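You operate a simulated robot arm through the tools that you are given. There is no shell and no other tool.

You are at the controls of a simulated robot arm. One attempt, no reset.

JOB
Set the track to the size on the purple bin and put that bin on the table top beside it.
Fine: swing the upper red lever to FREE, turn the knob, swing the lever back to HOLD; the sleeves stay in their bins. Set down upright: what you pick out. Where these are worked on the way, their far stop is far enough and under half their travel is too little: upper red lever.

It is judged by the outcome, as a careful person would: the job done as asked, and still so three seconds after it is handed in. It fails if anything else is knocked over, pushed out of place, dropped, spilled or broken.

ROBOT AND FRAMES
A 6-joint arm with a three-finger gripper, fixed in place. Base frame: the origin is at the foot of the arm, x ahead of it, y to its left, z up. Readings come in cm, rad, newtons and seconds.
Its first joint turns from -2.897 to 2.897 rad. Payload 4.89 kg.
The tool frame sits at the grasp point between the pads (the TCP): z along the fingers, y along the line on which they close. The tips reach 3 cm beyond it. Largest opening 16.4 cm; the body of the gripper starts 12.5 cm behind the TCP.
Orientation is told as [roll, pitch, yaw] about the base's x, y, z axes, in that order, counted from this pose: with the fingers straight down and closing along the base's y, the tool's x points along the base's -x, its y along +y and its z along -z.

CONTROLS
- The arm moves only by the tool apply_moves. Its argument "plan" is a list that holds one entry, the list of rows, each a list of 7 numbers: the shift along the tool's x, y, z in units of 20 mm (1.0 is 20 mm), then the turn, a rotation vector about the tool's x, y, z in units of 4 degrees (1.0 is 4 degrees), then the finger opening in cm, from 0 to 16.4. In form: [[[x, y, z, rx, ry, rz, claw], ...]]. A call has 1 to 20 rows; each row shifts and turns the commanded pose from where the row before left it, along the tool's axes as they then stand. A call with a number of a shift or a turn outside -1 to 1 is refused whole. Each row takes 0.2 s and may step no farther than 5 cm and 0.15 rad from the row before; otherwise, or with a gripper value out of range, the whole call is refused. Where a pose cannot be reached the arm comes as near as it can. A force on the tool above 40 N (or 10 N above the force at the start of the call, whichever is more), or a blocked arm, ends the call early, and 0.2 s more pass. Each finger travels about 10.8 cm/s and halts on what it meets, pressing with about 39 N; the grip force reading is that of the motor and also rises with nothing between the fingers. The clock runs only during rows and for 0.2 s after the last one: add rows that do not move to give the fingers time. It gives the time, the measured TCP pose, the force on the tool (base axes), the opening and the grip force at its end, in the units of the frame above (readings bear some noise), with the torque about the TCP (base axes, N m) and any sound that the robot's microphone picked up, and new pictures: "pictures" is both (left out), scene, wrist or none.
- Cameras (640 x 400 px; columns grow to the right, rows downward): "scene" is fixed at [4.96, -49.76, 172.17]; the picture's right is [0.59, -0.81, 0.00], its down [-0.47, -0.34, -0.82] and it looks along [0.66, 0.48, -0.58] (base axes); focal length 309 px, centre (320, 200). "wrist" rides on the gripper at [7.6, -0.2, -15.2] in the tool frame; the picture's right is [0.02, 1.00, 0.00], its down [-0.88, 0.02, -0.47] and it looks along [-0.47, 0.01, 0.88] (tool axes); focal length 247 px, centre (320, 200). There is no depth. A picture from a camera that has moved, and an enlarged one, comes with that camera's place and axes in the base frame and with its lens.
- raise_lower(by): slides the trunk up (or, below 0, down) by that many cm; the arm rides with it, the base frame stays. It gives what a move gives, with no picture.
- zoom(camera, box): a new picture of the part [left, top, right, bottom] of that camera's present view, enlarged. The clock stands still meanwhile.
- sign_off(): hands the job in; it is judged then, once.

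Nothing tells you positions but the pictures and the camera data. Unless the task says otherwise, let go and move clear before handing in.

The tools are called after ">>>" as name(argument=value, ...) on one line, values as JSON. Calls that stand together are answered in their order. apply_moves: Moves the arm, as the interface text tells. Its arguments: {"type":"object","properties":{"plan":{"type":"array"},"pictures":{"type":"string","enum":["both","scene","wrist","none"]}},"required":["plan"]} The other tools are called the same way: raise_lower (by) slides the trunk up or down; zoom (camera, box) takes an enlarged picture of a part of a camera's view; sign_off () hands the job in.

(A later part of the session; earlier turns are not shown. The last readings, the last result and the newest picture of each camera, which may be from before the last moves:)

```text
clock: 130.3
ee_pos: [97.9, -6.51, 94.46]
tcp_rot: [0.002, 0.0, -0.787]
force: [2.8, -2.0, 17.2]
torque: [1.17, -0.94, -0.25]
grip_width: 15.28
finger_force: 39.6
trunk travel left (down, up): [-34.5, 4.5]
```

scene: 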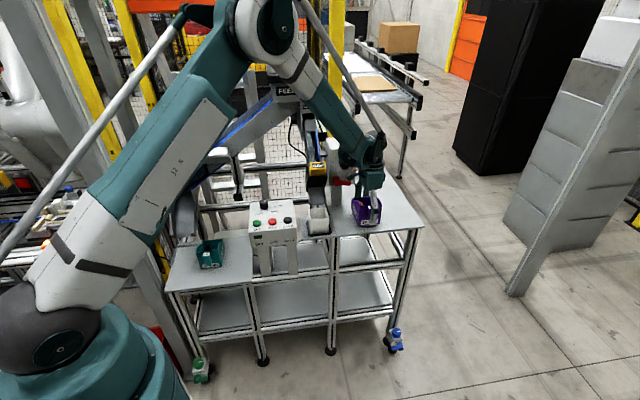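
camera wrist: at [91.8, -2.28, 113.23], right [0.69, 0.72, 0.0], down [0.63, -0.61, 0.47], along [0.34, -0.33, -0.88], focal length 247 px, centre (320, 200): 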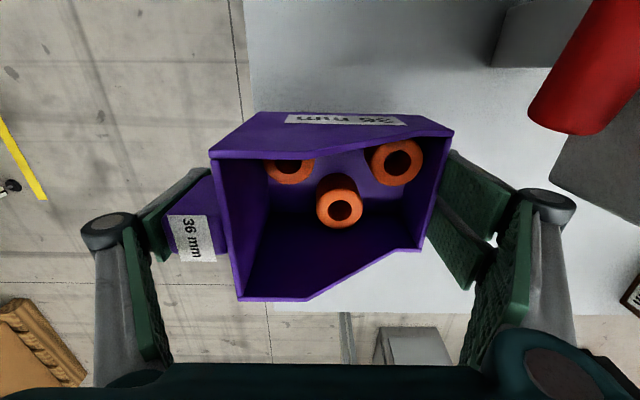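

The back edge of the bin has touched down (17 N). I'll lower 1 mm more to settle it, then open the fingers slowly.

>>> apply_moves(plan=[[[0, 0, 0.05, 0, 0, 0, 14.5], [0, 0, 0, 0, 0, 0, 14.5]]], pictures="wrist")

>>> zoom(camera="scene", box=[345, 190, 395, 235])

```text
clock: 130.9
ee_pos: [97.9, -6.42, 94.45]
tcp_rot: [0.002, -0.003, -0.786]
force: [8.7, -2.9, 28.2]
torque: [0.29, -0.31, -0.1]
grip_width: 15.32
finger_force: 39.3
trunk travel left (down, up): [-34.5, 4.5]
camera wrist: at [92.26, -1.35, 109.57], right [0.69, 0.72, 0.0], down [0.63, -0.61, 0.47], along [0.34, -0.33, -0.88], focal length 247 px, centre (320, 200)
```

wrist: 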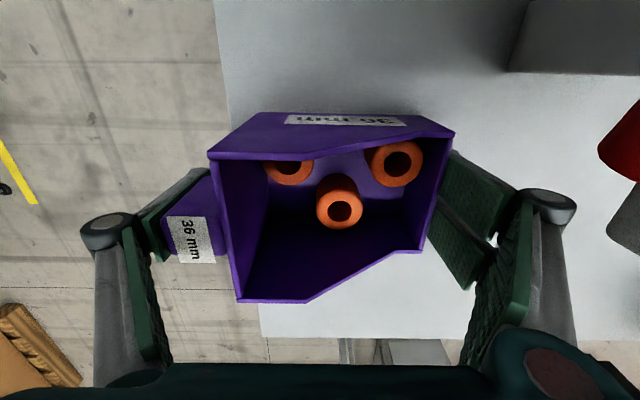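

```text
8.89 times, centred on (370, 212) of scene
camera zoom: at [4.96, -49.76, 172.17], right [0.59, -0.81, 0.0], down [-0.47, -0.34, -0.82], along [0.66, 0.48, -0.58], focal length 2749 px, centre (-124, 89)
```

zoom: 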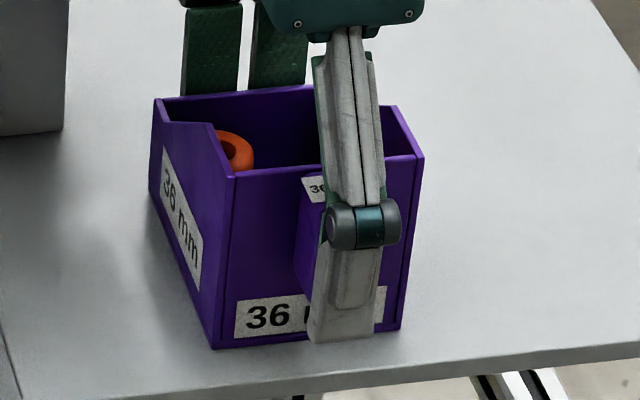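

The bin now sits flat (load centred). I'll relieve the pressure 1 mm and open the fingers gradually.

>>> apply_moves(plan=[[[0, 0, -0.04, 0, 0, 0, 14.5], [0, 0, 0, 0, 0, 0, 15.4], [0, 0, 0, 0, 0, 0, 15.8], [0, 0, 0, 0, 0, 0, 16.1], [0, 0, 0, 0, 0, 0, 16.4], [0, 0, 0, 0, 0, 0, 16.4]]], pictures="wrist")

>>> zoom(camera="scene", box=[345, 190, 395, 235])

```text
clock: 132.3
ee_pos: [97.85, -6.49, 94.25]
tcp_rot: [0.003, -0.001, -0.785]
force: [0.2, -0.2, -0.2]
torque: [-0.01, -0.01, 0.01]
grip_width: 16.38
finger_force: 0.1
trunk travel left (down, up): [-34.5, 4.5]
camera wrist: at [92.34, -1.31, 109.52], right [0.69, 0.72, 0.0], down [0.63, -0.61, 0.47], along [0.34, -0.33, -0.88], focal length 247 px, centre (320, 200)
```

wrist: 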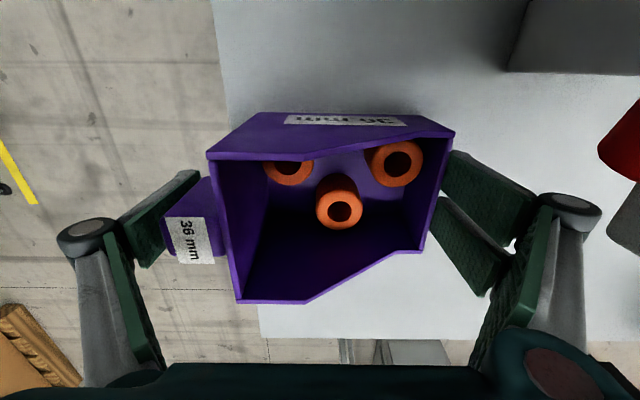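

```text
8.89 times, centred on (370, 212) of scene
camera zoom: at [4.96, -49.76, 172.17], right [0.59, -0.81, 0.0], down [-0.47, -0.34, -0.82], along [0.66, 0.48, -0.58], focal length 2749 px, centre (-124, 89)
```

zoom: 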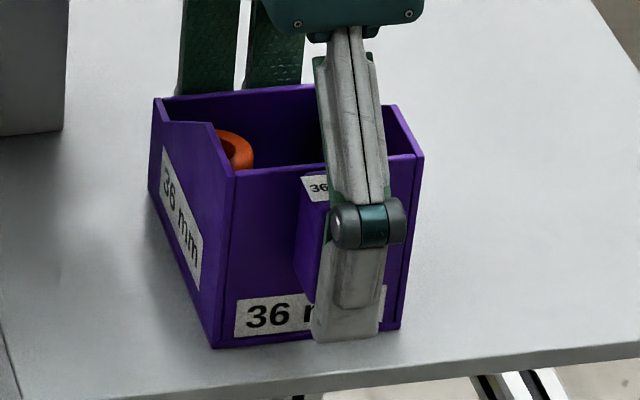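

Released; the bin stands on its own with the sleeves inside. I'll withdraw straight up, starting slowly.

>>> apply_moves(plan=[[[0, 0, -0.3, 0, 0, 0, 16.4], [0, 0, -0.4, 0, 0, 0, 16.4], [0, 0, -0.5, 0, 0, 0, 16.4], [0, 0, -0.7, 0, 0, 0, 16.4], [0, 0, -0.9, 0, 0, 0, 16.4], [0, 0, -0.9, 0, 0, 0, 16.4], [0, 0, -0.9, 0, 0, 0, 16.4], [0, 0, -0.9, 0, 0, 0, 16.4], [0, 0, -0.9, 0, 0, 0, 16.4], [0, 0, -0.9, 0, 0, 0, 16.4], [0, 0, -0.9, 0, 0, 0, 16.4], [0, 0, -0.9, 0, 0, 0, 16.4], [0, 0, -0.9, 0, 0, 0, 16.4]]])

>>> zoom(camera="scene", box=[310, 120, 430, 240])

>>> zoom(camera="wrist", box=[200, 0, 560, 240])

```text
clock: 135.1
ee_pos: [97.73, -6.52, 114.53]
tcp_rot: [0.004, 0.0, -0.787]
force: [1.2, -3.3, -1.0]
torque: [-0.01, 0.06, -0.2]
grip_width: 16.3
finger_force: 0.0
trunk travel left (down, up): [-34.5, 4.5]
camera wrist: at [92.32, -1.35, 129.66], right [0.69, 0.72, 0.0], down [0.63, -0.61, 0.47], along [0.34, -0.33, -0.88], focal length 247 px, centre (320, 200)
```

scene: 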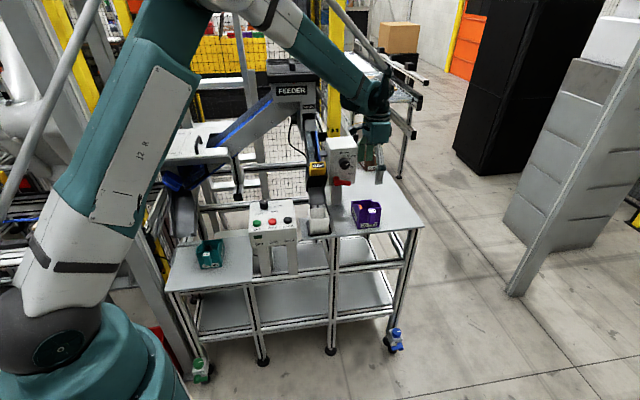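
wrist: 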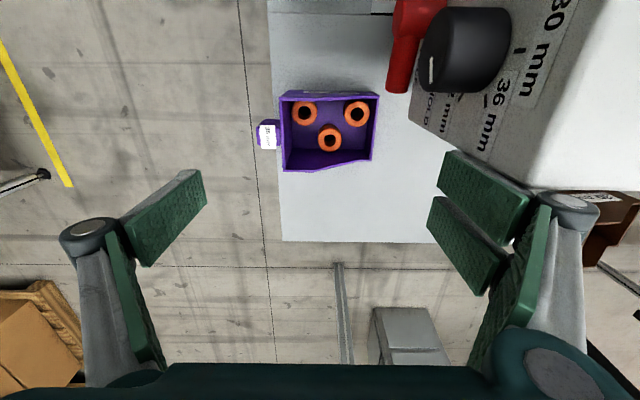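

```text
3.33 times, centred on (370, 180) of scene
camera zoom: at [4.96, -49.76, 172.17], right [0.59, -0.81, 0.0], down [-0.47, -0.34, -0.82], along [0.66, 0.48, -0.58], focal length 1031 px, centre (153, 267)
```

zoom: 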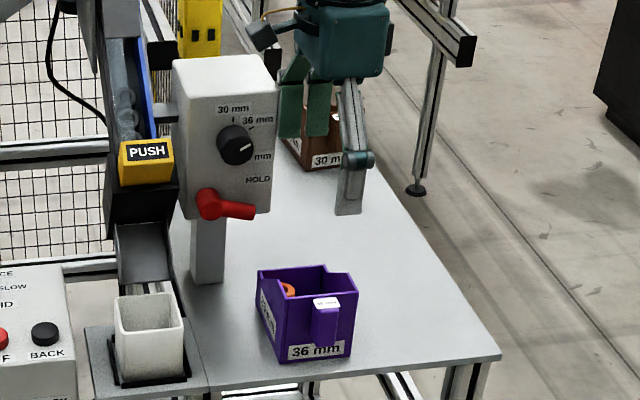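

```text
1.67 times, centred on (380, 120) of wrist
camera zoom: at [92.32, -1.35, 129.66], right [0.69, 0.72, 0.0], down [0.63, -0.61, 0.47], along [0.34, -0.33, -0.88], focal length 412 px, centre (220, 333)
```

zoom: 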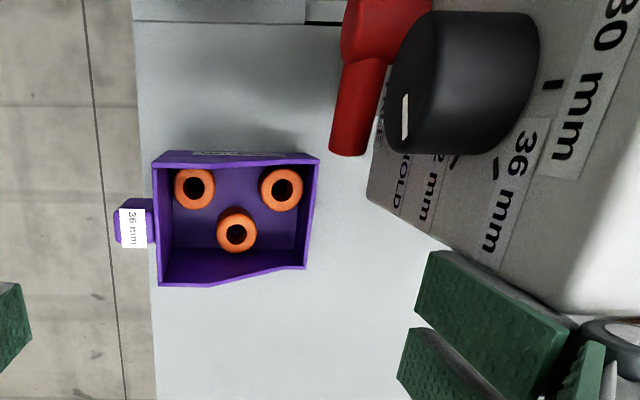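

The bin is standing properly on the table. There's a slight sideways touch on the rear finger (about 3 N), so I'll move a little right, then outward toward the aisle and up, clear of everything.

>>> apply_moves(plan=[[[-0.3, 0, 0, 0, 0, 0, 16.4], [-0.3, 0, 0, 0, 0, 0, 16.4], [-0.2, -0.4, 0, 0, 0, 0, 16.4], [0, -0.8, 0, 0, 0, 0, 16.4], [0, -0.8, 0, 0, 0, 0, 16.4], [0, -0.8, 0, 0, 0, 0, 16.4], [0, -0.8, -0.3, 0, 0, 0, 16.4], [0, -0.8, -0.5, 0, 0, 0, 16.4], [0, -0.8, -0.5, 0, 0, 0, 16.4], [0, 0, -0.8, 0, 0, 0, 16.4], [0, 0, -0.8, 0, 0, 0, 16.4]]])

>>> zoom(camera="scene", box=[310, 120, 430, 240])

>>> zoom(camera="wrist", box=[240, 0, 600, 240])

>>> zoom(camera="scene", box=[325, 140, 365, 190])

```text
clock: 137.5
ee_pos: [91.51, -14.87, 120.26]
tcp_rot: [0.004, -0.001, -0.787]
force: [0.7, 0.0, -0.7]
torque: [0.04, 0.01, 0.04]
grip_width: 16.41
finger_force: 0.1
trunk travel left (down, up): [-34.5, 4.5]
camera wrist: at [85.98, -9.79, 135.37], right [0.69, 0.72, 0.0], down [0.63, -0.61, 0.47], along [0.34, -0.33, -0.88], focal length 247 px, centre (320, 200)
```

scene: 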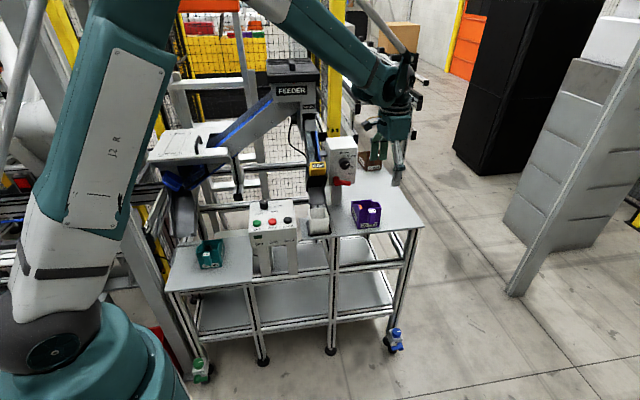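
wrist: 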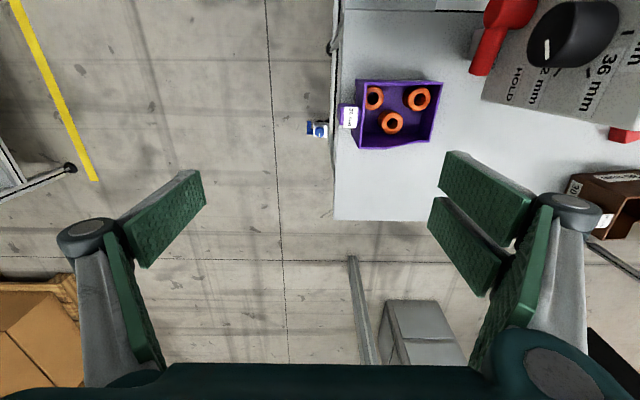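

```text
3.33 times, centred on (370, 180) of scene
camera zoom: at [4.96, -49.76, 172.17], right [0.59, -0.81, 0.0], down [-0.47, -0.34, -0.82], along [0.66, 0.48, -0.58], focal length 1031 px, centre (153, 267)
```

zoom: 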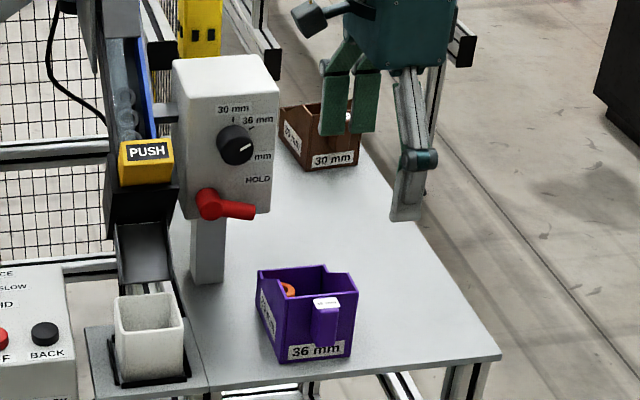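

```text
1.67 times, centred on (420, 120) of wrist
camera zoom: at [85.98, -9.79, 135.37], right [0.69, 0.72, 0.0], down [0.63, -0.61, 0.47], along [0.34, -0.33, -0.88], focal length 412 px, centre (153, 333)
```

zoom: 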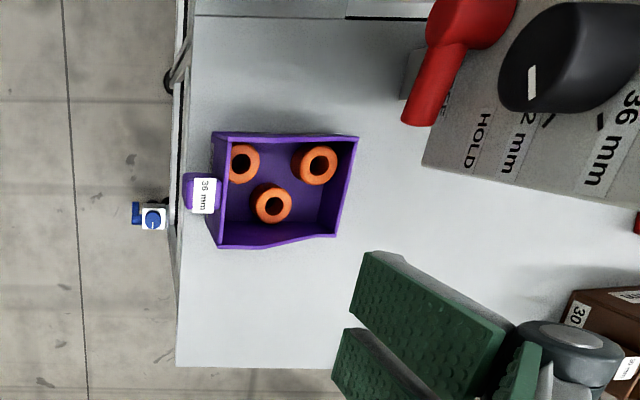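

```text
8.00 times, centred on (345, 165) of scene
camera zoom: at [4.96, -49.76, 172.17], right [0.59, -0.81, 0.0], down [-0.47, -0.34, -0.82], along [0.66, 0.48, -0.58], focal length 2474 px, centre (120, 480)
```

zoom: 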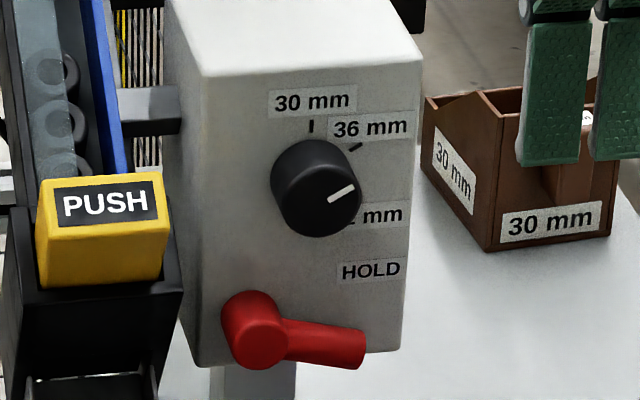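

The bin is placed, but comparing views, the lever handle now droops about 10° from the HOLD stop — the bin's corner must have brushed it on the way down. I'll go back and push the lever fully up to HOLD again. First I back off and re-orient the tool as before.

>>> apply_moves(plan=[[[0, -0.8, 0, 0, 0, 0, 14], [0, -0.8, 0, 0, 0, 0, 12], [0, -0.8, 0, 0, 0, 0, 10], [0, -0.8, 0, 0, 0, 0, 8], [0, -0.8, 0, 0, 0, 0, 6], [0, 0, 0, 0, 0, -1, 5], [0, 0, 0, 0, 0, -1, 5], [0, 0, 0, 0, 0, -1, 5], [0, 0, 0, 0, 0, -1, 5], [0, 0, 0, 0, 0, -1, 5], [0, 0, 0, 0, 0, -1, 5], [0, 0, 0, 0, 0, -1, 5], [0, 0, 0, 0, 0, -1, 5], [0, 0, 0, 0, 0, -1, 5], [0, 0, 0, 0, 0, -1, 5], [0, 0, 0, 0, 0, -1, 5], [0, 0, 0, 0, 0, -1, 5], [0, 0, 0, 0, 0, -1, 5], [0, 0, 0, 0, 0, -1, 5], [0, 0, 0, 0, 0, -1, 5]]])

>>> zoom(camera="scene", box=[320, 140, 400, 240])

```text
clock: 141.7
ee_pos: [85.9, -20.53, 120.22]
tcp_rot: [0.001, -0.004, 0.262]
force: [0.5, -0.4, 0.1]
torque: [0.0, 0.01, 0.05]
grip_width: 5.0
finger_force: 0.1
trunk travel left (down, up): [-34.5, 4.5]
camera wrist: at [78.56, -22.9, 135.29], right [-0.28, 0.96, 0.0], down [0.84, 0.25, 0.48], along [0.46, 0.13, -0.88], focal length 247 px, centre (320, 200)
```

scene: 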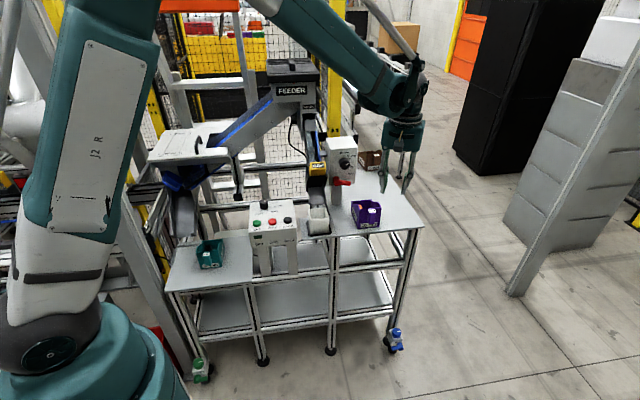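
wrist: 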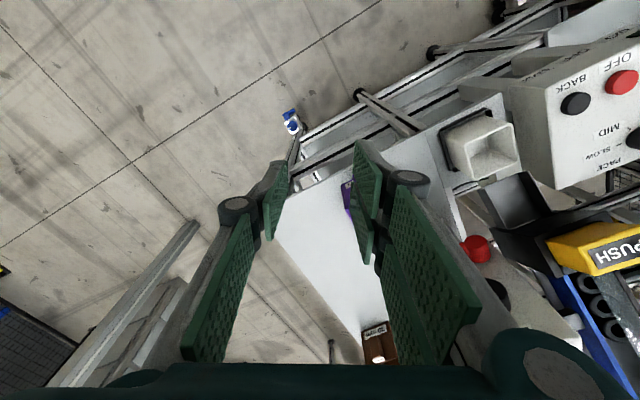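

```text
4.00 times, centred on (360, 190) of scene
camera zoom: at [4.96, -49.76, 172.17], right [0.59, -0.81, 0.0], down [-0.47, -0.34, -0.82], along [0.66, 0.48, -0.58], focal length 1237 px, centre (160, 240)
```

zoom: 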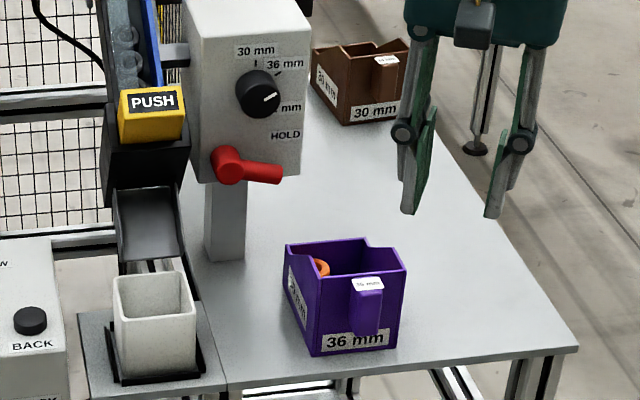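

Confirmed: the lever droops ~12°. I continue re-orienting: finish the yaw, shift toward the panel's centre line, and begin pitching to horizontal.

>>> apply_moves(plan=[[[0, 0, 0, 0, 0, -1, 5], [0, 0, 0, 0, 0, -1, 5], [0, 0, 0, 0, 0, -1, 5], [0, 0, 0, 0, 0, -1, 5], [0, 0, 0, 0, 0, -1, 5], [0, 0, 0, 0, 0, -1, 5], [0, 0, 0, 0, 0, -1, 5], [0, 0, 0, 0, 0, -0.5, 5], [0, 1, 0, 0, 0, 0, 5], [0, 1, 0, 0, 0, 0, 5], [0, 1, 0, 0, 0, 0, 5], [0, 1, 0, 0, 0, 0, 5], [0, 0.8, 0, 0, 0, 0, 5], [0, 0, 0, 0, -1, 0, 5], [0, 0, 0, 0, -1, 0, 5], [0, 0, 0, 0, -1, 0, 5], [0, 0, 0, 0, -1, 0, 5], [0, 0, 0, 0, -1, 0, 5], [0, 0, 0, 0, -1, 0, 5], [0, 0, 0, 0, -1, 0, 5]]], pictures="none")

>>> apply_moves(plan=[[[0, 0, 0, 0, -1, 0, 5], [0, 0, 0, 0, -1, 0, 5], [0, 0, 0, 0, -1, 0, 5], [0, 0, 0, 0, -1, 0, 5], [0, 0, 0, 0, -1, 0, 5], [0, 0, 0, 0, -1, 0, 5], [0, 0, 0, 0, -1, 0, 5], [0, 0, 0, 0, -1, 0, 5], [0, 0, 0, 0, -1, 0, 5], [0, 0, 0, 0, -1, 0, 5], [0, 0, 0, 0, -1, 0, 5], [0, 0, 0, 0, -1, 0, 5], [0, 0, 0, 0, -1, 0, 5], [0, 0, 0, 0, -1, 0, 5], [0, 0, 0, 0, -1, 0, 5], [0, 0, 0, 0, -0.5, 0, 5]]])

```text
clock: 145.9
ee_pos: [79.07, -13.93, 120.1]
tcp_rot: [0.0, -0.495, 0.785]
force: [1.3, -1.0, 0.5]
torque: [0.04, -0.01, -0.01]
grip_width: 5.02
finger_force: 0.0
trunk travel left (down, up): [-34.5, 4.5]
```

```text
clock: 149.3
ee_pos: [79.1, -13.82, 120.13]
tcp_rot: [-2.962, -1.568, -2.536]
force: [0.7, 0.4, -0.4]
torque: [-0.01, 0.01, -0.01]
grip_width: 4.95
finger_force: 0.0
trunk travel left (down, up): [-34.5, 4.5]
camera wrist: at [68.5, -24.87, 112.37], right [-0.71, 0.71, -0.02], down [-0.35, -0.32, 0.88], along [0.61, 0.63, 0.48], focal length 247 px, centre (320, 200)
```

scene: 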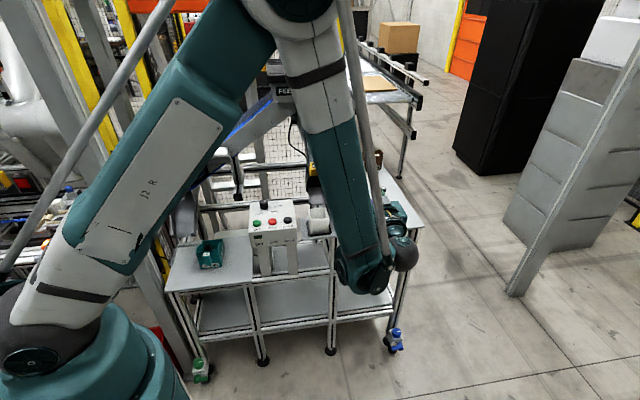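
wrist: 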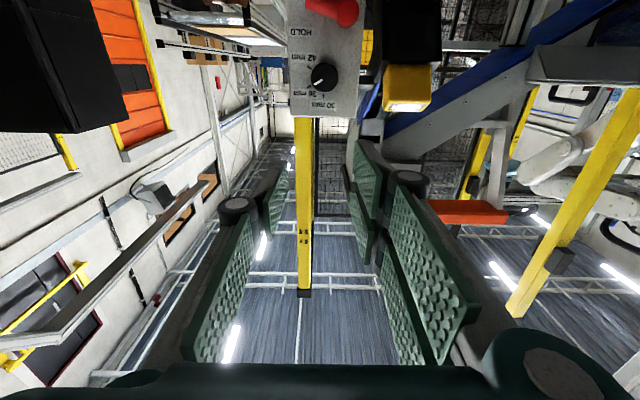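

Horizontal again in front of the panel. Now roll to close vertically (camera to the right) and lower the trunk back to its original height.

>>> apply_moves(plan=[[[0, 0, 0, 0, 0, -1, 5], [0, 0, 0, 0, 0, -1, 5], [0, 0, 0, 0, 0, -1, 5], [0, 0, 0, 0, 0, -1, 5], [0, 0, 0, 0, 0, -1, 5], [0, 0, 0, 0, 0, -1, 5], [0, 0, 0, 0, 0, -1, 5], [0, 0, 0, 0, 0, -1, 5], [0, 0, 0, 0, 0, -1, 5], [0, 0, 0, 0, 0, -1, 5], [0, 0, 0, 0, 0, -1, 5], [0, 0, 0, 0, 0, -1, 5], [0, 0, 0, 0, 0, -1, 5], [0, 0, 0, 0, 0, -1, 5], [0, 0, 0, 0, 0, -1, 5], [0, 0, 0, 0, 0, -1, 5], [0, 0, 0, 0, 0, -1, 5], [0, 0, 0, 0, 0, -1, 5], [0, 0, 0, 0, 0, -0.6, 5]]], pictures="none")

>>> raise_lower(by=-15)

>>> apply_moves(plan=[[[0, 0, 0, 0, 0, 0, 5]]])

>>> zoom(camera="wrist", box=[180, 0, 460, 200])

```text
clock: 153.3
ee_pos: [79.1, -14.0, 120.27]
tcp_rot: [-1.572, -0.271, 2.356]
force: [0.6, 0.3, 0.3]
torque: [0.02, -0.02, -0.01]
grip_width: 5.01
finger_force: 0.0
trunk travel left (down, up): [-34.5, 4.5]
```

```text
clock: 155.0
ee_pos: [79.12, -13.92, 105.1]
tcp_rot: [-1.573, -0.272, 2.357]
force: [0.8, 0.4, -0.6]
torque: [-0.03, 0.02, -0.03]
grip_width: 5.0
finger_force: 0.0
trunk travel left (down, up): [-19.5, 19.5]
```

```text
clock: 155.4
ee_pos: [79.19, -13.89, 105.11]
tcp_rot: [-1.574, -0.273, 2.357]
force: [0.0, 0.5, -0.6]
torque: [0.0, 0.0, -0.01]
grip_width: 4.99
finger_force: 0.0
trunk travel left (down, up): [-19.5, 19.5]
camera wrist: at [73.62, -30.02, 103.16], right [-0.17, 0.18, -0.97], down [-0.94, 0.27, 0.22], along [0.3, 0.95, 0.12], focal length 247 px, centre (320, 200)
```

scene: 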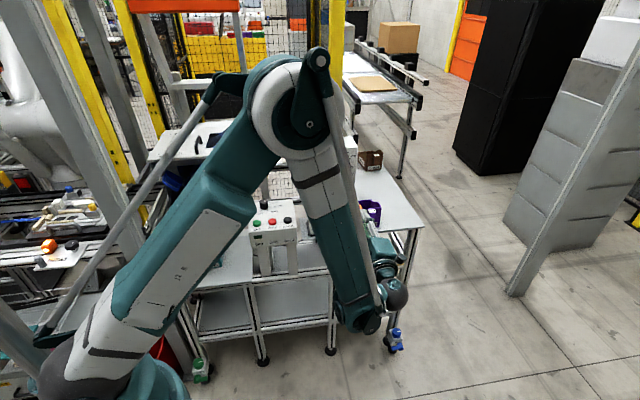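
wrist: 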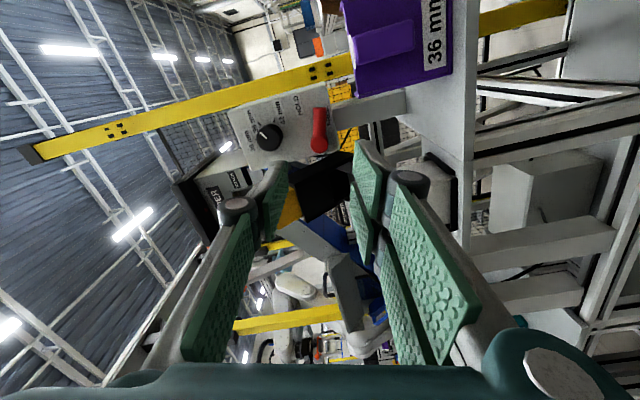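

```text
2.00 times, centred on (320, 100) of wrist
camera zoom: at [73.62, -30.02, 103.16], right [-0.17, 0.18, -0.97], down [-0.94, 0.27, 0.22], along [0.3, 0.95, 0.12], focal length 494 px, centre (320, 400)
```

zoom: 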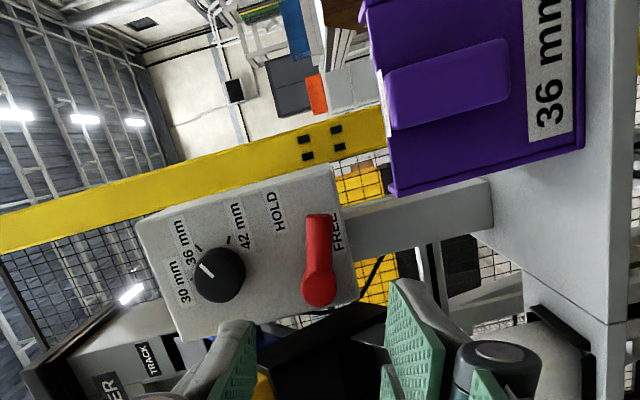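

The lever is clearly off by ~12°, while the knob still points at 36 mm. I'll trim the roll and advance with fingers straddling the lever handle, keeping above the bin.

>>> apply_moves(plan=[[[0.2, 0, 0, 0, 0, -1, 5], [0, -0.1, 0, 0, 0, -0.9, 5], [0, 0, 1, 0, 0, 0, 4.6], [0, 0, 1, 0, 0, 0, 4.6], [0, 0, 1, 0, 0, 0, 4.6], [0, 0, 1, 0, 0, 0, 4.6], [0, 0, 1, 0, 0, 0, 4.6], [0, 0, 1, 0, 0, 0, 4.6], [0, 0, 1, 0, 0, 0, 4.6], [0, 0, 1, 0, 0, 0, 4.6]]])

>>> zoom(camera="wrist", box=[160, 0, 480, 220])

>>> zoom(camera="scene", box=[310, 140, 430, 250])

```text
clock: 157.6
ee_pos: [90.66, -2.97, 105.34]
tcp_rot: [-1.574, -0.14, 2.353]
force: [0.6, -0.6, -0.1]
torque: [0.04, -0.01, 0.0]
grip_width: 4.58
finger_force: 0.1
trunk travel left (down, up): [-19.5, 19.5]
camera wrist: at [85.25, -19.27, 104.34], right [-0.08, 0.09, -0.99], down [-0.95, 0.29, 0.1], along [0.29, 0.95, 0.06], focal length 247 px, centre (320, 200)
```

scene: 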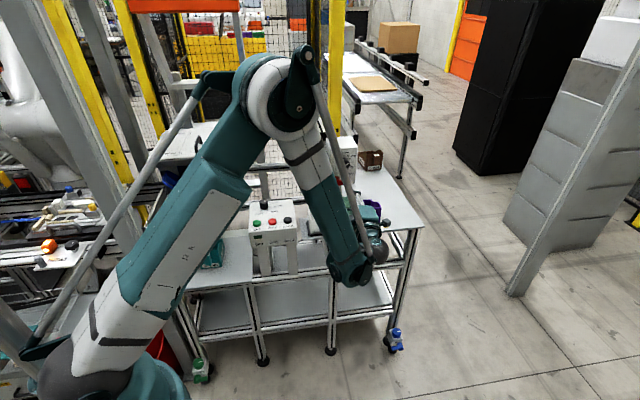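
wrist: 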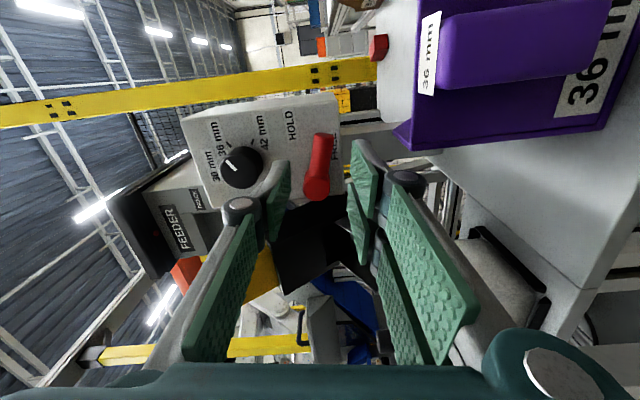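

```text
1.82 times, centred on (320, 110) of wrist
camera zoom: at [85.25, -19.27, 104.34], right [-0.08, 0.09, -0.99], down [-0.95, 0.29, 0.1], along [0.29, 0.95, 0.06], focal length 449 px, centre (320, 364)
```

zoom: 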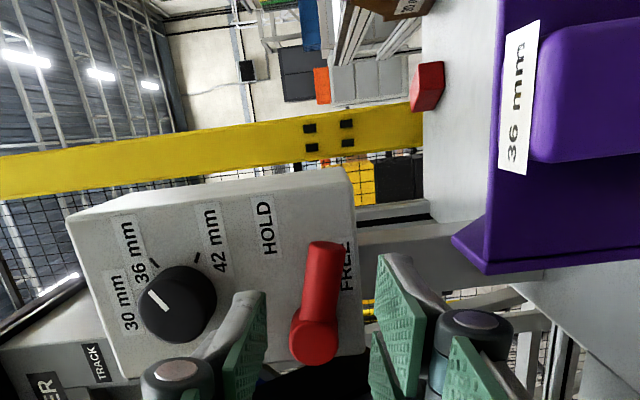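

```text
3.64 times, centred on (370, 195) of scene
camera zoom: at [4.96, -49.76, 172.17], right [0.59, -0.81, 0.0], down [-0.47, -0.34, -0.82], along [0.66, 0.48, -0.58], focal length 1125 px, centre (138, 218)
```

zoom: 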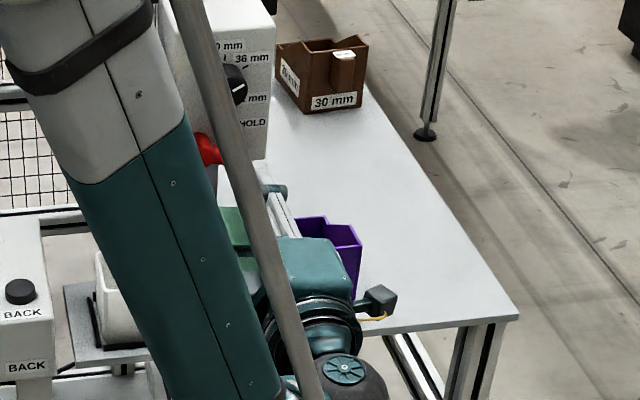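

Aligned with clearance to the bin. I'll advance the last ~7.5 cm to straddle the handle.

>>> apply_moves(plan=[[[0, 0, 1, 0, 0, 0, 4.6], [0, 0, 1, 0, 0, 0, 4.6], [0, 0, 1, 0, 0, 0, 4.6], [0, 0, 0.7, 0, 0, 0, 4.6], [0, 0, 0, 0, 0, 0, 4.6]]], pictures="wrist")

>>> zoom(camera="wrist", box=[160, 40, 480, 240])

```text
clock: 158.8
ee_pos: [95.95, 2.22, 105.37]
tcp_rot: [-1.575, -0.139, 2.356]
force: [0.5, 0.3, -0.2]
torque: [0.0, -0.02, 0.01]
grip_width: 4.58
finger_force: 0.0
trunk travel left (down, up): [-19.5, 19.5]
camera wrist: at [90.55, -13.94, 104.24], right [-0.08, 0.09, -0.99], down [-0.95, 0.28, 0.1], along [0.29, 0.95, 0.06], focal length 247 px, centre (320, 200)
```

wrist: 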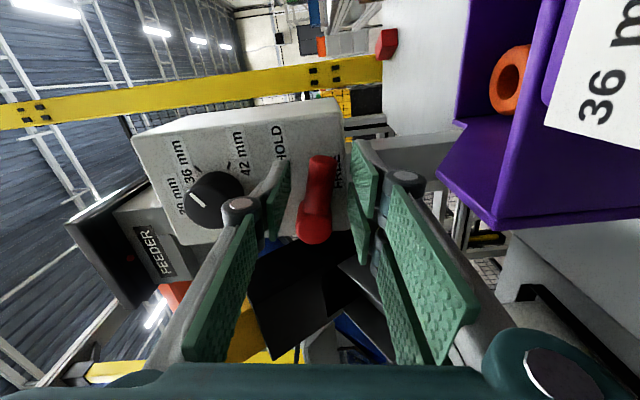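

```text
2.00 times, centred on (320, 140) of wrist
camera zoom: at [90.55, -13.94, 104.24], right [-0.08, 0.09, -0.99], down [-0.95, 0.28, 0.1], along [0.29, 0.95, 0.06], focal length 494 px, centre (320, 320)
```

zoom: 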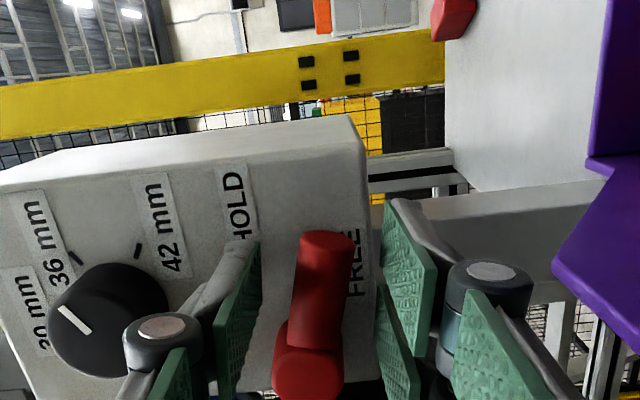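

The handle is between the fingers. I'll narrow and push upward in 2 mm steps to the HOLD stop.

>>> apply_moves(plan=[[[0, 0, 0.2, 0, 0, 0, 4], [0, 0, 0, 0, 0, 0, 3.2], [0, 0, 0, 0, 0, 0, 3.2], [0, -0.12, 0, 0, 0, 0, 3.2], [0, -0.12, 0, 0, 0, 0, 3.2], [0, -0.12, 0, 0, 0, 0, 3.2], [0, -0.12, 0, 0, 0, 0, 3.2], [0, -0.1, 0, 0, 0, 0, 3.2], [0, 0, 0, 0, 0, 0, 3.2]]], pictures="wrist")

>>> zoom(camera="wrist", box=[160, 40, 480, 240])

```text
clock: 160.8
ee_pos: [96.5, 2.46, 106.45]
tcp_rot: [-1.573, -0.139, 2.354]
force: [1.7, -4.7, -15.2]
torque: [-0.81, -0.03, 0.04]
grip_width: 3.81
finger_force: 7.7
trunk travel left (down, up): [-19.5, 19.5]
camera wrist: at [91.07, -13.81, 105.41], right [-0.08, 0.08, -0.99], down [-0.95, 0.29, 0.1], along [0.29, 0.95, 0.06], focal length 247 px, centre (320, 200)
```

wrist: 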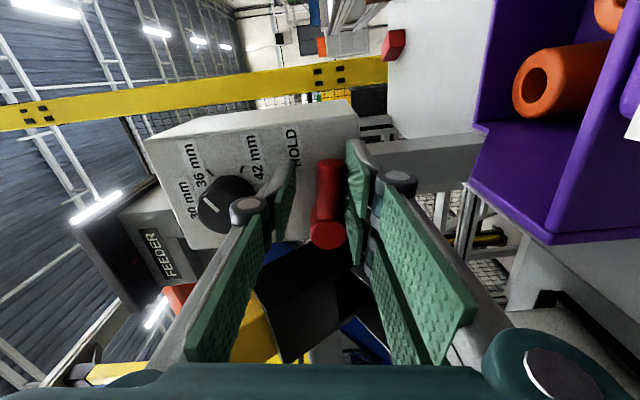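

```text
2.00 times, centred on (320, 140) of wrist
camera zoom: at [91.07, -13.81, 105.41], right [-0.08, 0.08, -0.99], down [-0.95, 0.29, 0.1], along [0.29, 0.95, 0.06], focal length 494 px, centre (320, 320)
```

zoom: 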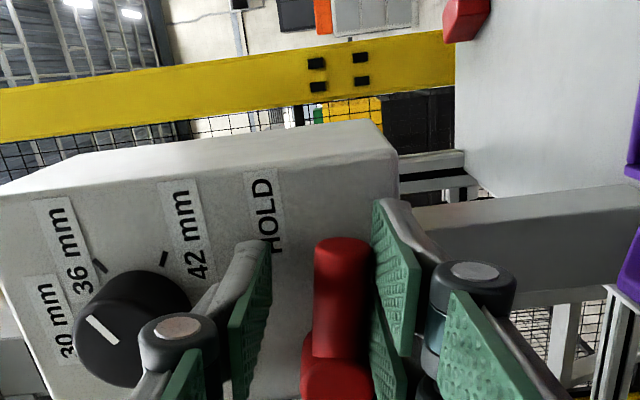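

The lever is back against the HOLD stop (15 N reaction). I'll ease off and retreat straight back.

>>> apply_moves(plan=[[[0, 0.13, 0, 0, 0, 0, 3.4], [0, 0.1, 0, 0, 0, 0, 3.8], [0, 0, -0.5, 0, 0, 0, 4], [0, 0, -1, 0, 0, 0, 4], [0, 0, -1, 0, 0, 0, 4], [0, 0, -1, 0, 0, 0, 4], [0, 0, -1, 0, 0, 0, 4], [0, 0, -1, 0, 0, 0, 4], [0, 0, -1, 0, 0, 0, 4], [0, 0, -1, 0, 0, 0, 4], [0, 0, -1, 0, 0, 0, 4], [0, 0, -1, 0, 0, 0, 4], [0, 0, -1, 0, 0, 0, 4], [0, 0, -1, 0, 0, 0, 4]]])

>>> zoom(camera="wrist", box=[200, 20, 440, 180])

>>> zoom(camera="scene", box=[320, 130, 400, 240])

```text
clock: 163.8
ee_pos: [80.19, -13.65, 105.86]
tcp_rot: [-1.575, -0.139, 2.357]
force: [0.7, 0.0, -0.1]
torque: [0.02, -0.02, -0.02]
grip_width: 4.02
finger_force: 0.1
trunk travel left (down, up): [-19.5, 19.5]
camera wrist: at [74.87, -29.92, 104.96], right [-0.08, 0.08, -0.99], down [-0.95, 0.28, 0.1], along [0.29, 0.95, 0.06], focal length 247 px, centre (320, 200)
```

scene: 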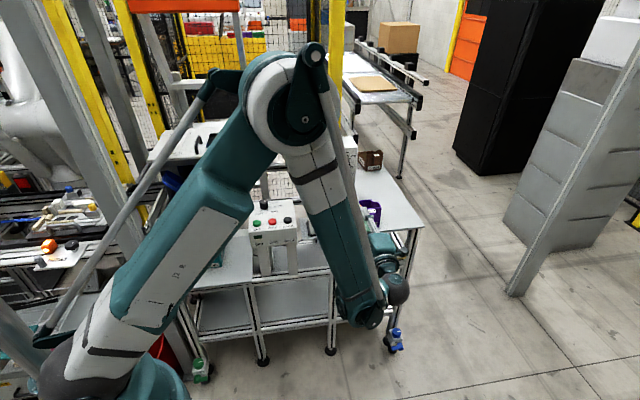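
wrist: 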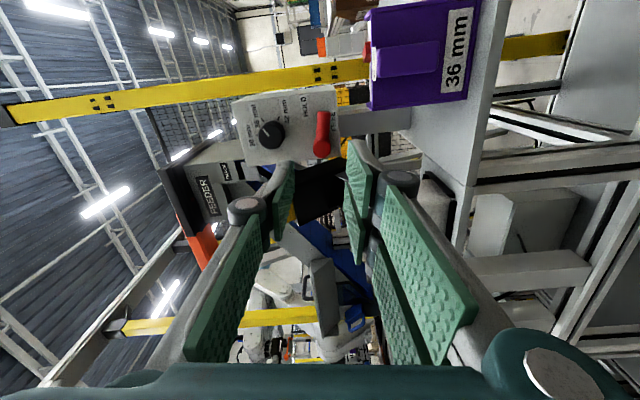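

```text
2.50 times, centred on (320, 100) of wrist
camera zoom: at [74.87, -29.92, 104.96], right [-0.08, 0.08, -0.99], down [-0.95, 0.28, 0.1], along [0.29, 0.95, 0.06], focal length 617 px, centre (320, 450)
```

zoom: 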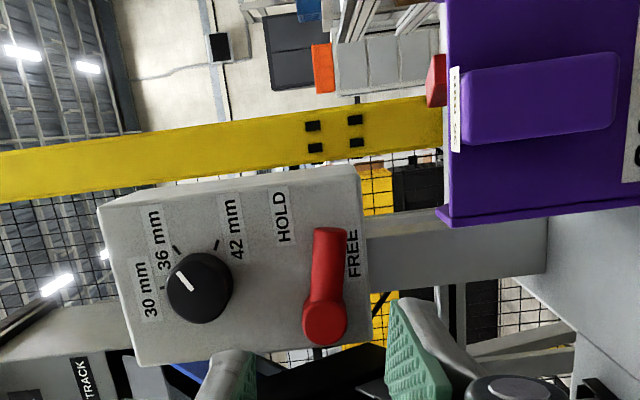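

```text
3.64 times, centred on (360, 185) of scene
camera zoom: at [4.96, -49.76, 172.17], right [0.59, -0.81, 0.0], down [-0.47, -0.34, -0.82], along [0.66, 0.48, -0.58], focal length 1125 px, centre (174, 254)
```

zoom: 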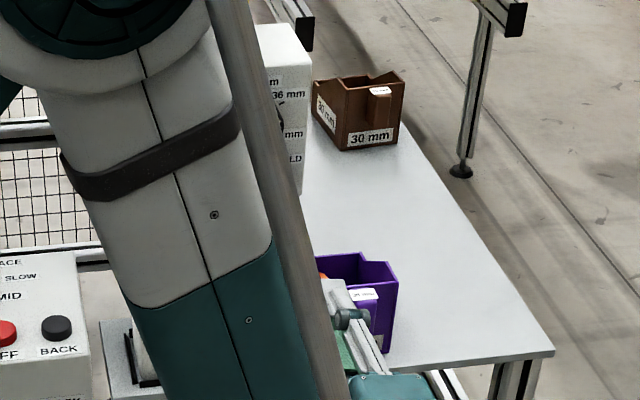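

Let me zoom in closely on the lever to verify its angle against the panel edges.

>>> zoom(camera="wrist", box=[225, 75, 345, 170])

```text
4.21 times, centred on (285, 122) of wrist
camera zoom: at [74.87, -29.92, 104.96], right [-0.08, 0.08, -0.99], down [-0.95, 0.28, 0.1], along [0.29, 0.95, 0.06], focal length 1040 px, centre (467, 526)
```

zoom: 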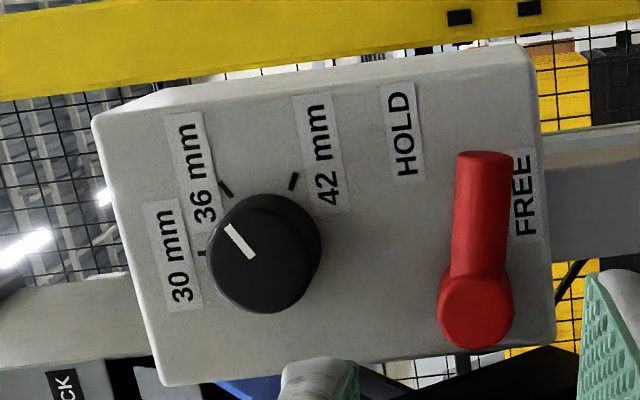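

The close-up shows the handle still about 8–9° below horizontal, so the springy open fingers did not bring it fully to the stop. I'll use the closed fingers as a rigid pusher from beneath the handle instead. First I close and drop below handle height at stand-off.

>>> apply_moves(plan=[[[0, 0.5, 0, 0, 0, 0, 3], [0, 0.5, 0, 0, 0, 0, 2], [0, 0.5, 0, 0, 0, 0, 1], [0, 0.6, 0, 0, 0, 0, 0], [0, 0, 0, 0, 0, 0, 0], [0, 0, 1, 0, 0, 0, 0], [0, 0, 1, 0, 0, 0, 0], [0, 0, 1, 0, 0, 0, 0], [0, 0, 1, 0, 0, 0, 0], [0, 0, 1, 0, 0, 0, 0], [0, 0, 1, 0, 0, 0, 0], [0, 0, 1, 0, 0, 0, 0], [0, 0, 1, 0, 0, 0, 0]]])

>>> zoom(camera="wrist", box=[160, 0, 520, 220])

>>> zoom(camera="scene", box=[310, 140, 430, 250])

```text
clock: 166.6
ee_pos: [91.28, -2.16, 102.33]
tcp_rot: [-1.575, -0.139, 2.355]
force: [-0.2, -0.7, 0.4]
torque: [-0.04, 0.02, 0.05]
grip_width: 0.0
finger_force: 38.8
out of reach, approached as far as the arm can: row 4
trunk travel left (down, up): [-19.5, 19.5]
camera wrist: at [85.81, -18.37, 101.24], right [-0.08, 0.09, -0.99], down [-0.95, 0.28, 0.1], along [0.29, 0.95, 0.06], focal length 247 px, centre (320, 200)
```

scene: 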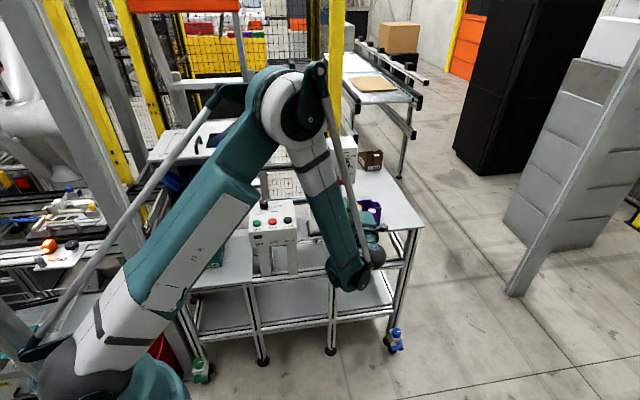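
wrist: 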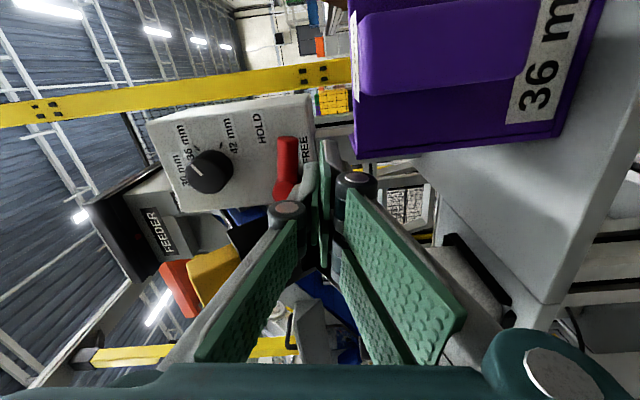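

```text
1.78 times, centred on (340, 110) of wrist
camera zoom: at [85.81, -18.37, 101.24], right [-0.08, 0.09, -0.99], down [-0.95, 0.28, 0.1], along [0.29, 0.95, 0.06], focal length 439 px, centre (284, 360)
```

zoom: 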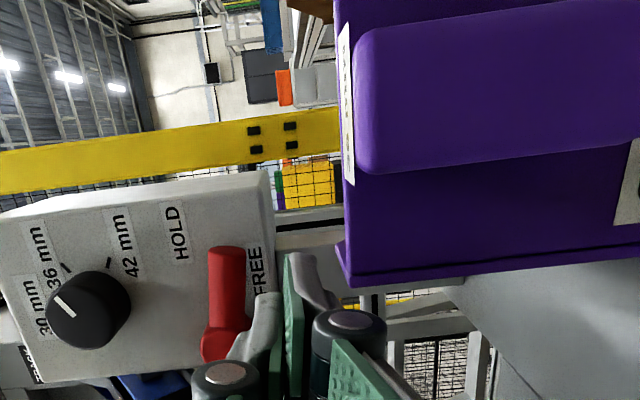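

```text
3.64 times, centred on (370, 195) of scene
camera zoom: at [4.96, -49.76, 172.17], right [0.59, -0.81, 0.0], down [-0.47, -0.34, -0.82], along [0.66, 0.48, -0.58], focal length 1125 px, centre (138, 218)
```

zoom: 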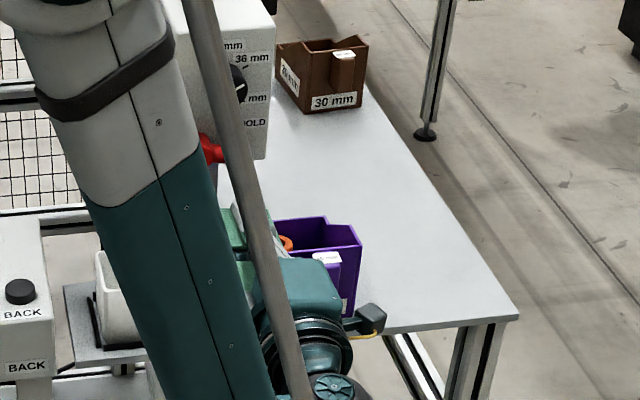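

The pusher is nearly at the right height; I'll lower the trunk 1 cm for a bit more clearance under the handle, then advance under it.

>>> raise_lower(by=-1.0)

>>> apply_moves(plan=[[[0, 0, 0.8, 0, 0, 0, 0], [0, 0, 0.8, 0, 0, 0, 0], [0, 0, 0.8, 0, 0, 0, 0], [0, 0, 0.5, 0, 0, 0, 0], [0, 0, 0.2, 0, 0, 0, 0]]], pictures="wrist")

>>> zoom(camera="wrist", box=[160, 40, 480, 240])

>>> zoom(camera="scene", box=[310, 140, 430, 250])

```text
clock: 167.2
ee_pos: [91.17, -2.06, 101.2]
tcp_rot: [-1.575, -0.139, 2.356]
force: [0.3, -0.7, 0.0]
torque: [0.0, -0.01, 0.01]
grip_width: 0.01
finger_force: 39.1
trunk travel left (down, up): [-18.5, 20.5]
```

```text
clock: 168.4
ee_pos: [95.59, 2.21, 101.24]
tcp_rot: [-1.575, -0.14, 2.356]
force: [-0.2, 0.0, 0.5]
torque: [0.02, 0.01, 0.0]
grip_width: 0.0
finger_force: 39.2
trunk travel left (down, up): [-18.5, 20.5]
camera wrist: at [90.19, -13.96, 100.19], right [-0.08, 0.09, -0.99], down [-0.95, 0.28, 0.1], along [0.29, 0.95, 0.06], focal length 247 px, centre (320, 200)
```

wrist: 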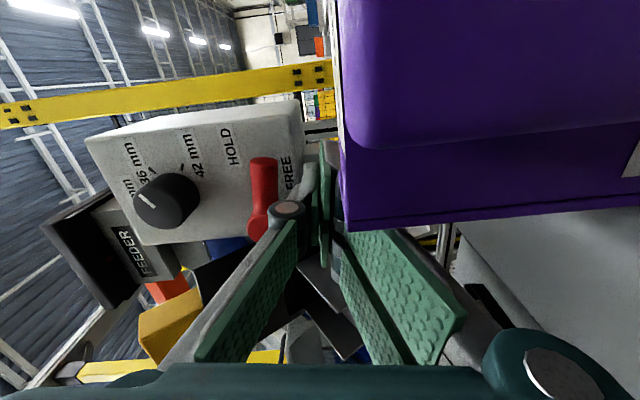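

```text
2.00 times, centred on (320, 140) of wrist
camera zoom: at [90.19, -13.96, 100.19], right [-0.08, 0.09, -0.99], down [-0.95, 0.28, 0.1], along [0.29, 0.95, 0.06], focal length 494 px, centre (320, 320)
```

zoom: 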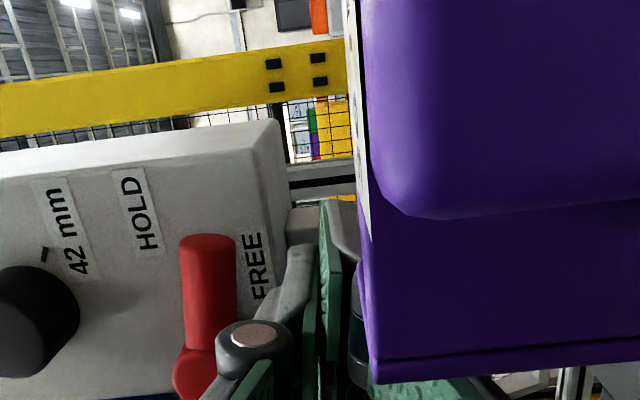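

```text
3.64 times, centred on (370, 195) of scene
camera zoom: at [4.96, -49.76, 172.17], right [0.59, -0.81, 0.0], down [-0.47, -0.34, -0.82], along [0.66, 0.48, -0.58], focal length 1125 px, centre (138, 218)
```

zoom: 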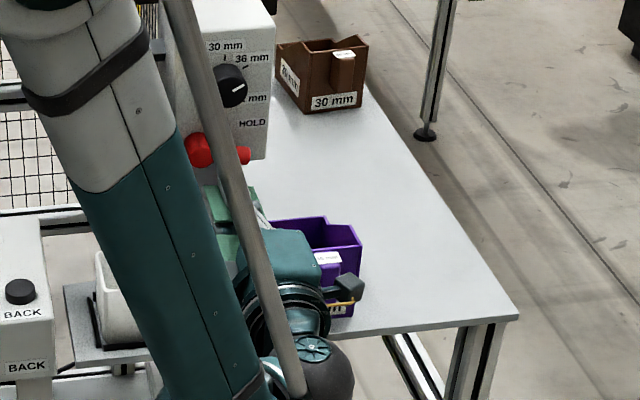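

The closed fingers are under the handle without contact, and the bin is untouched. Now I push up in small steps.

>>> apply_moves(plan=[[[0, -0.2, 0, 0, 0, 0, 0], [0, -0.2, 0, 0, 0, 0, 0], [0, -0.2, 0, 0, 0, 0, 0], [0, -0.1, 0, 0, 0, 0, 0], [0, -0.1, 0, 0, 0, 0, 0], [0, -0.1, 0, 0, 0, 0, 0], [0, 0, 0, 0, 0, 0, 0]]], pictures="wrist")

>>> zoom(camera="wrist", box=[160, 40, 400, 220])

```text
clock: 170.0
ee_pos: [95.72, 2.09, 103.13]
tcp_rot: [-1.575, -0.14, 2.356]
force: [0.0, 0.0, -0.9]
torque: [0.0, 0.0, 0.0]
grip_width: 0.0
finger_force: 39.0
trunk travel left (down, up): [-18.5, 20.5]
camera wrist: at [90.34, -14.12, 102.07], right [-0.08, 0.09, -0.99], down [-0.95, 0.28, 0.1], along [0.29, 0.95, 0.06], focal length 247 px, centre (320, 200)
```

wrist: 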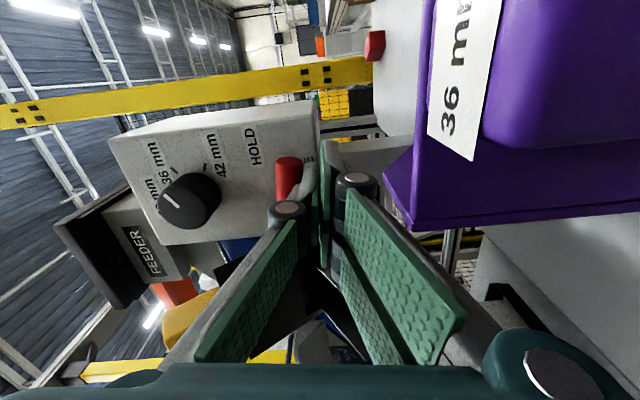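

```text
2.22 times, centred on (280, 130) of wrist
camera zoom: at [90.34, -14.12, 102.07], right [-0.08, 0.09, -0.99], down [-0.95, 0.28, 0.1], along [0.29, 0.95, 0.06], focal length 549 px, centre (409, 356)
```

zoom: 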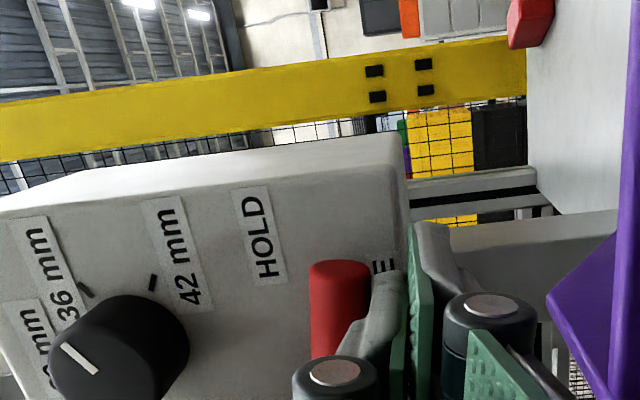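

>>> apply_moves(plan=[[[0, -0.1, 0, 0, 0, 0, 0], [0, -0.1, 0, 0, 0, 0, 0], [0, -0.1, 0, 0, 0, 0, 0], [0, 0, 0, 0, 0, 0, 0]]], pictures="wrist")

>>> zoom(camera="wrist", box=[160, 40, 400, 220])

```text
clock: 171.0
ee_pos: [95.79, 1.97, 103.59]
tcp_rot: [-1.574, -0.14, 2.356]
force: [0.6, -1.9, -3.1]
torque: [-0.03, 0.07, -0.02]
grip_width: 0.02
finger_force: 39.1
trunk travel left (down, up): [-18.5, 20.5]
camera wrist: at [90.41, -14.2, 102.61], right [-0.08, 0.09, -0.99], down [-0.95, 0.28, 0.1], along [0.29, 0.95, 0.06], focal length 247 px, centre (320, 200)
```

wrist: 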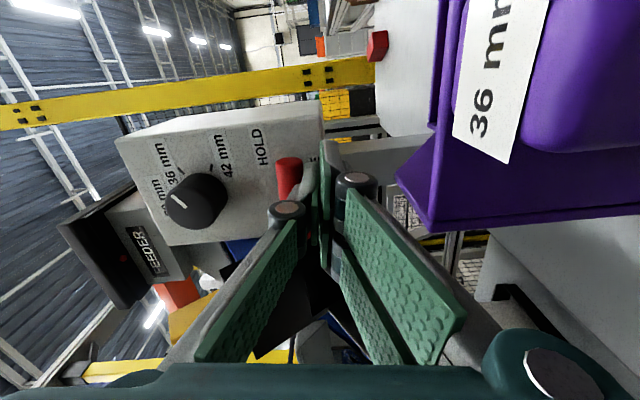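

```text
2.22 times, centred on (280, 130) of wrist
camera zoom: at [90.41, -14.2, 102.61], right [-0.08, 0.09, -0.99], down [-0.95, 0.28, 0.1], along [0.29, 0.95, 0.06], focal length 549 px, centre (409, 356)
```

zoom: 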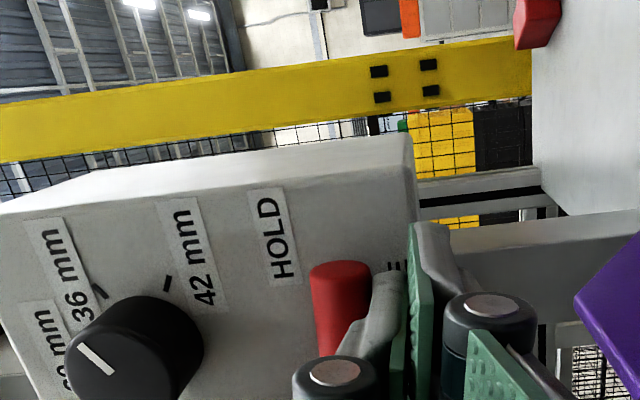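

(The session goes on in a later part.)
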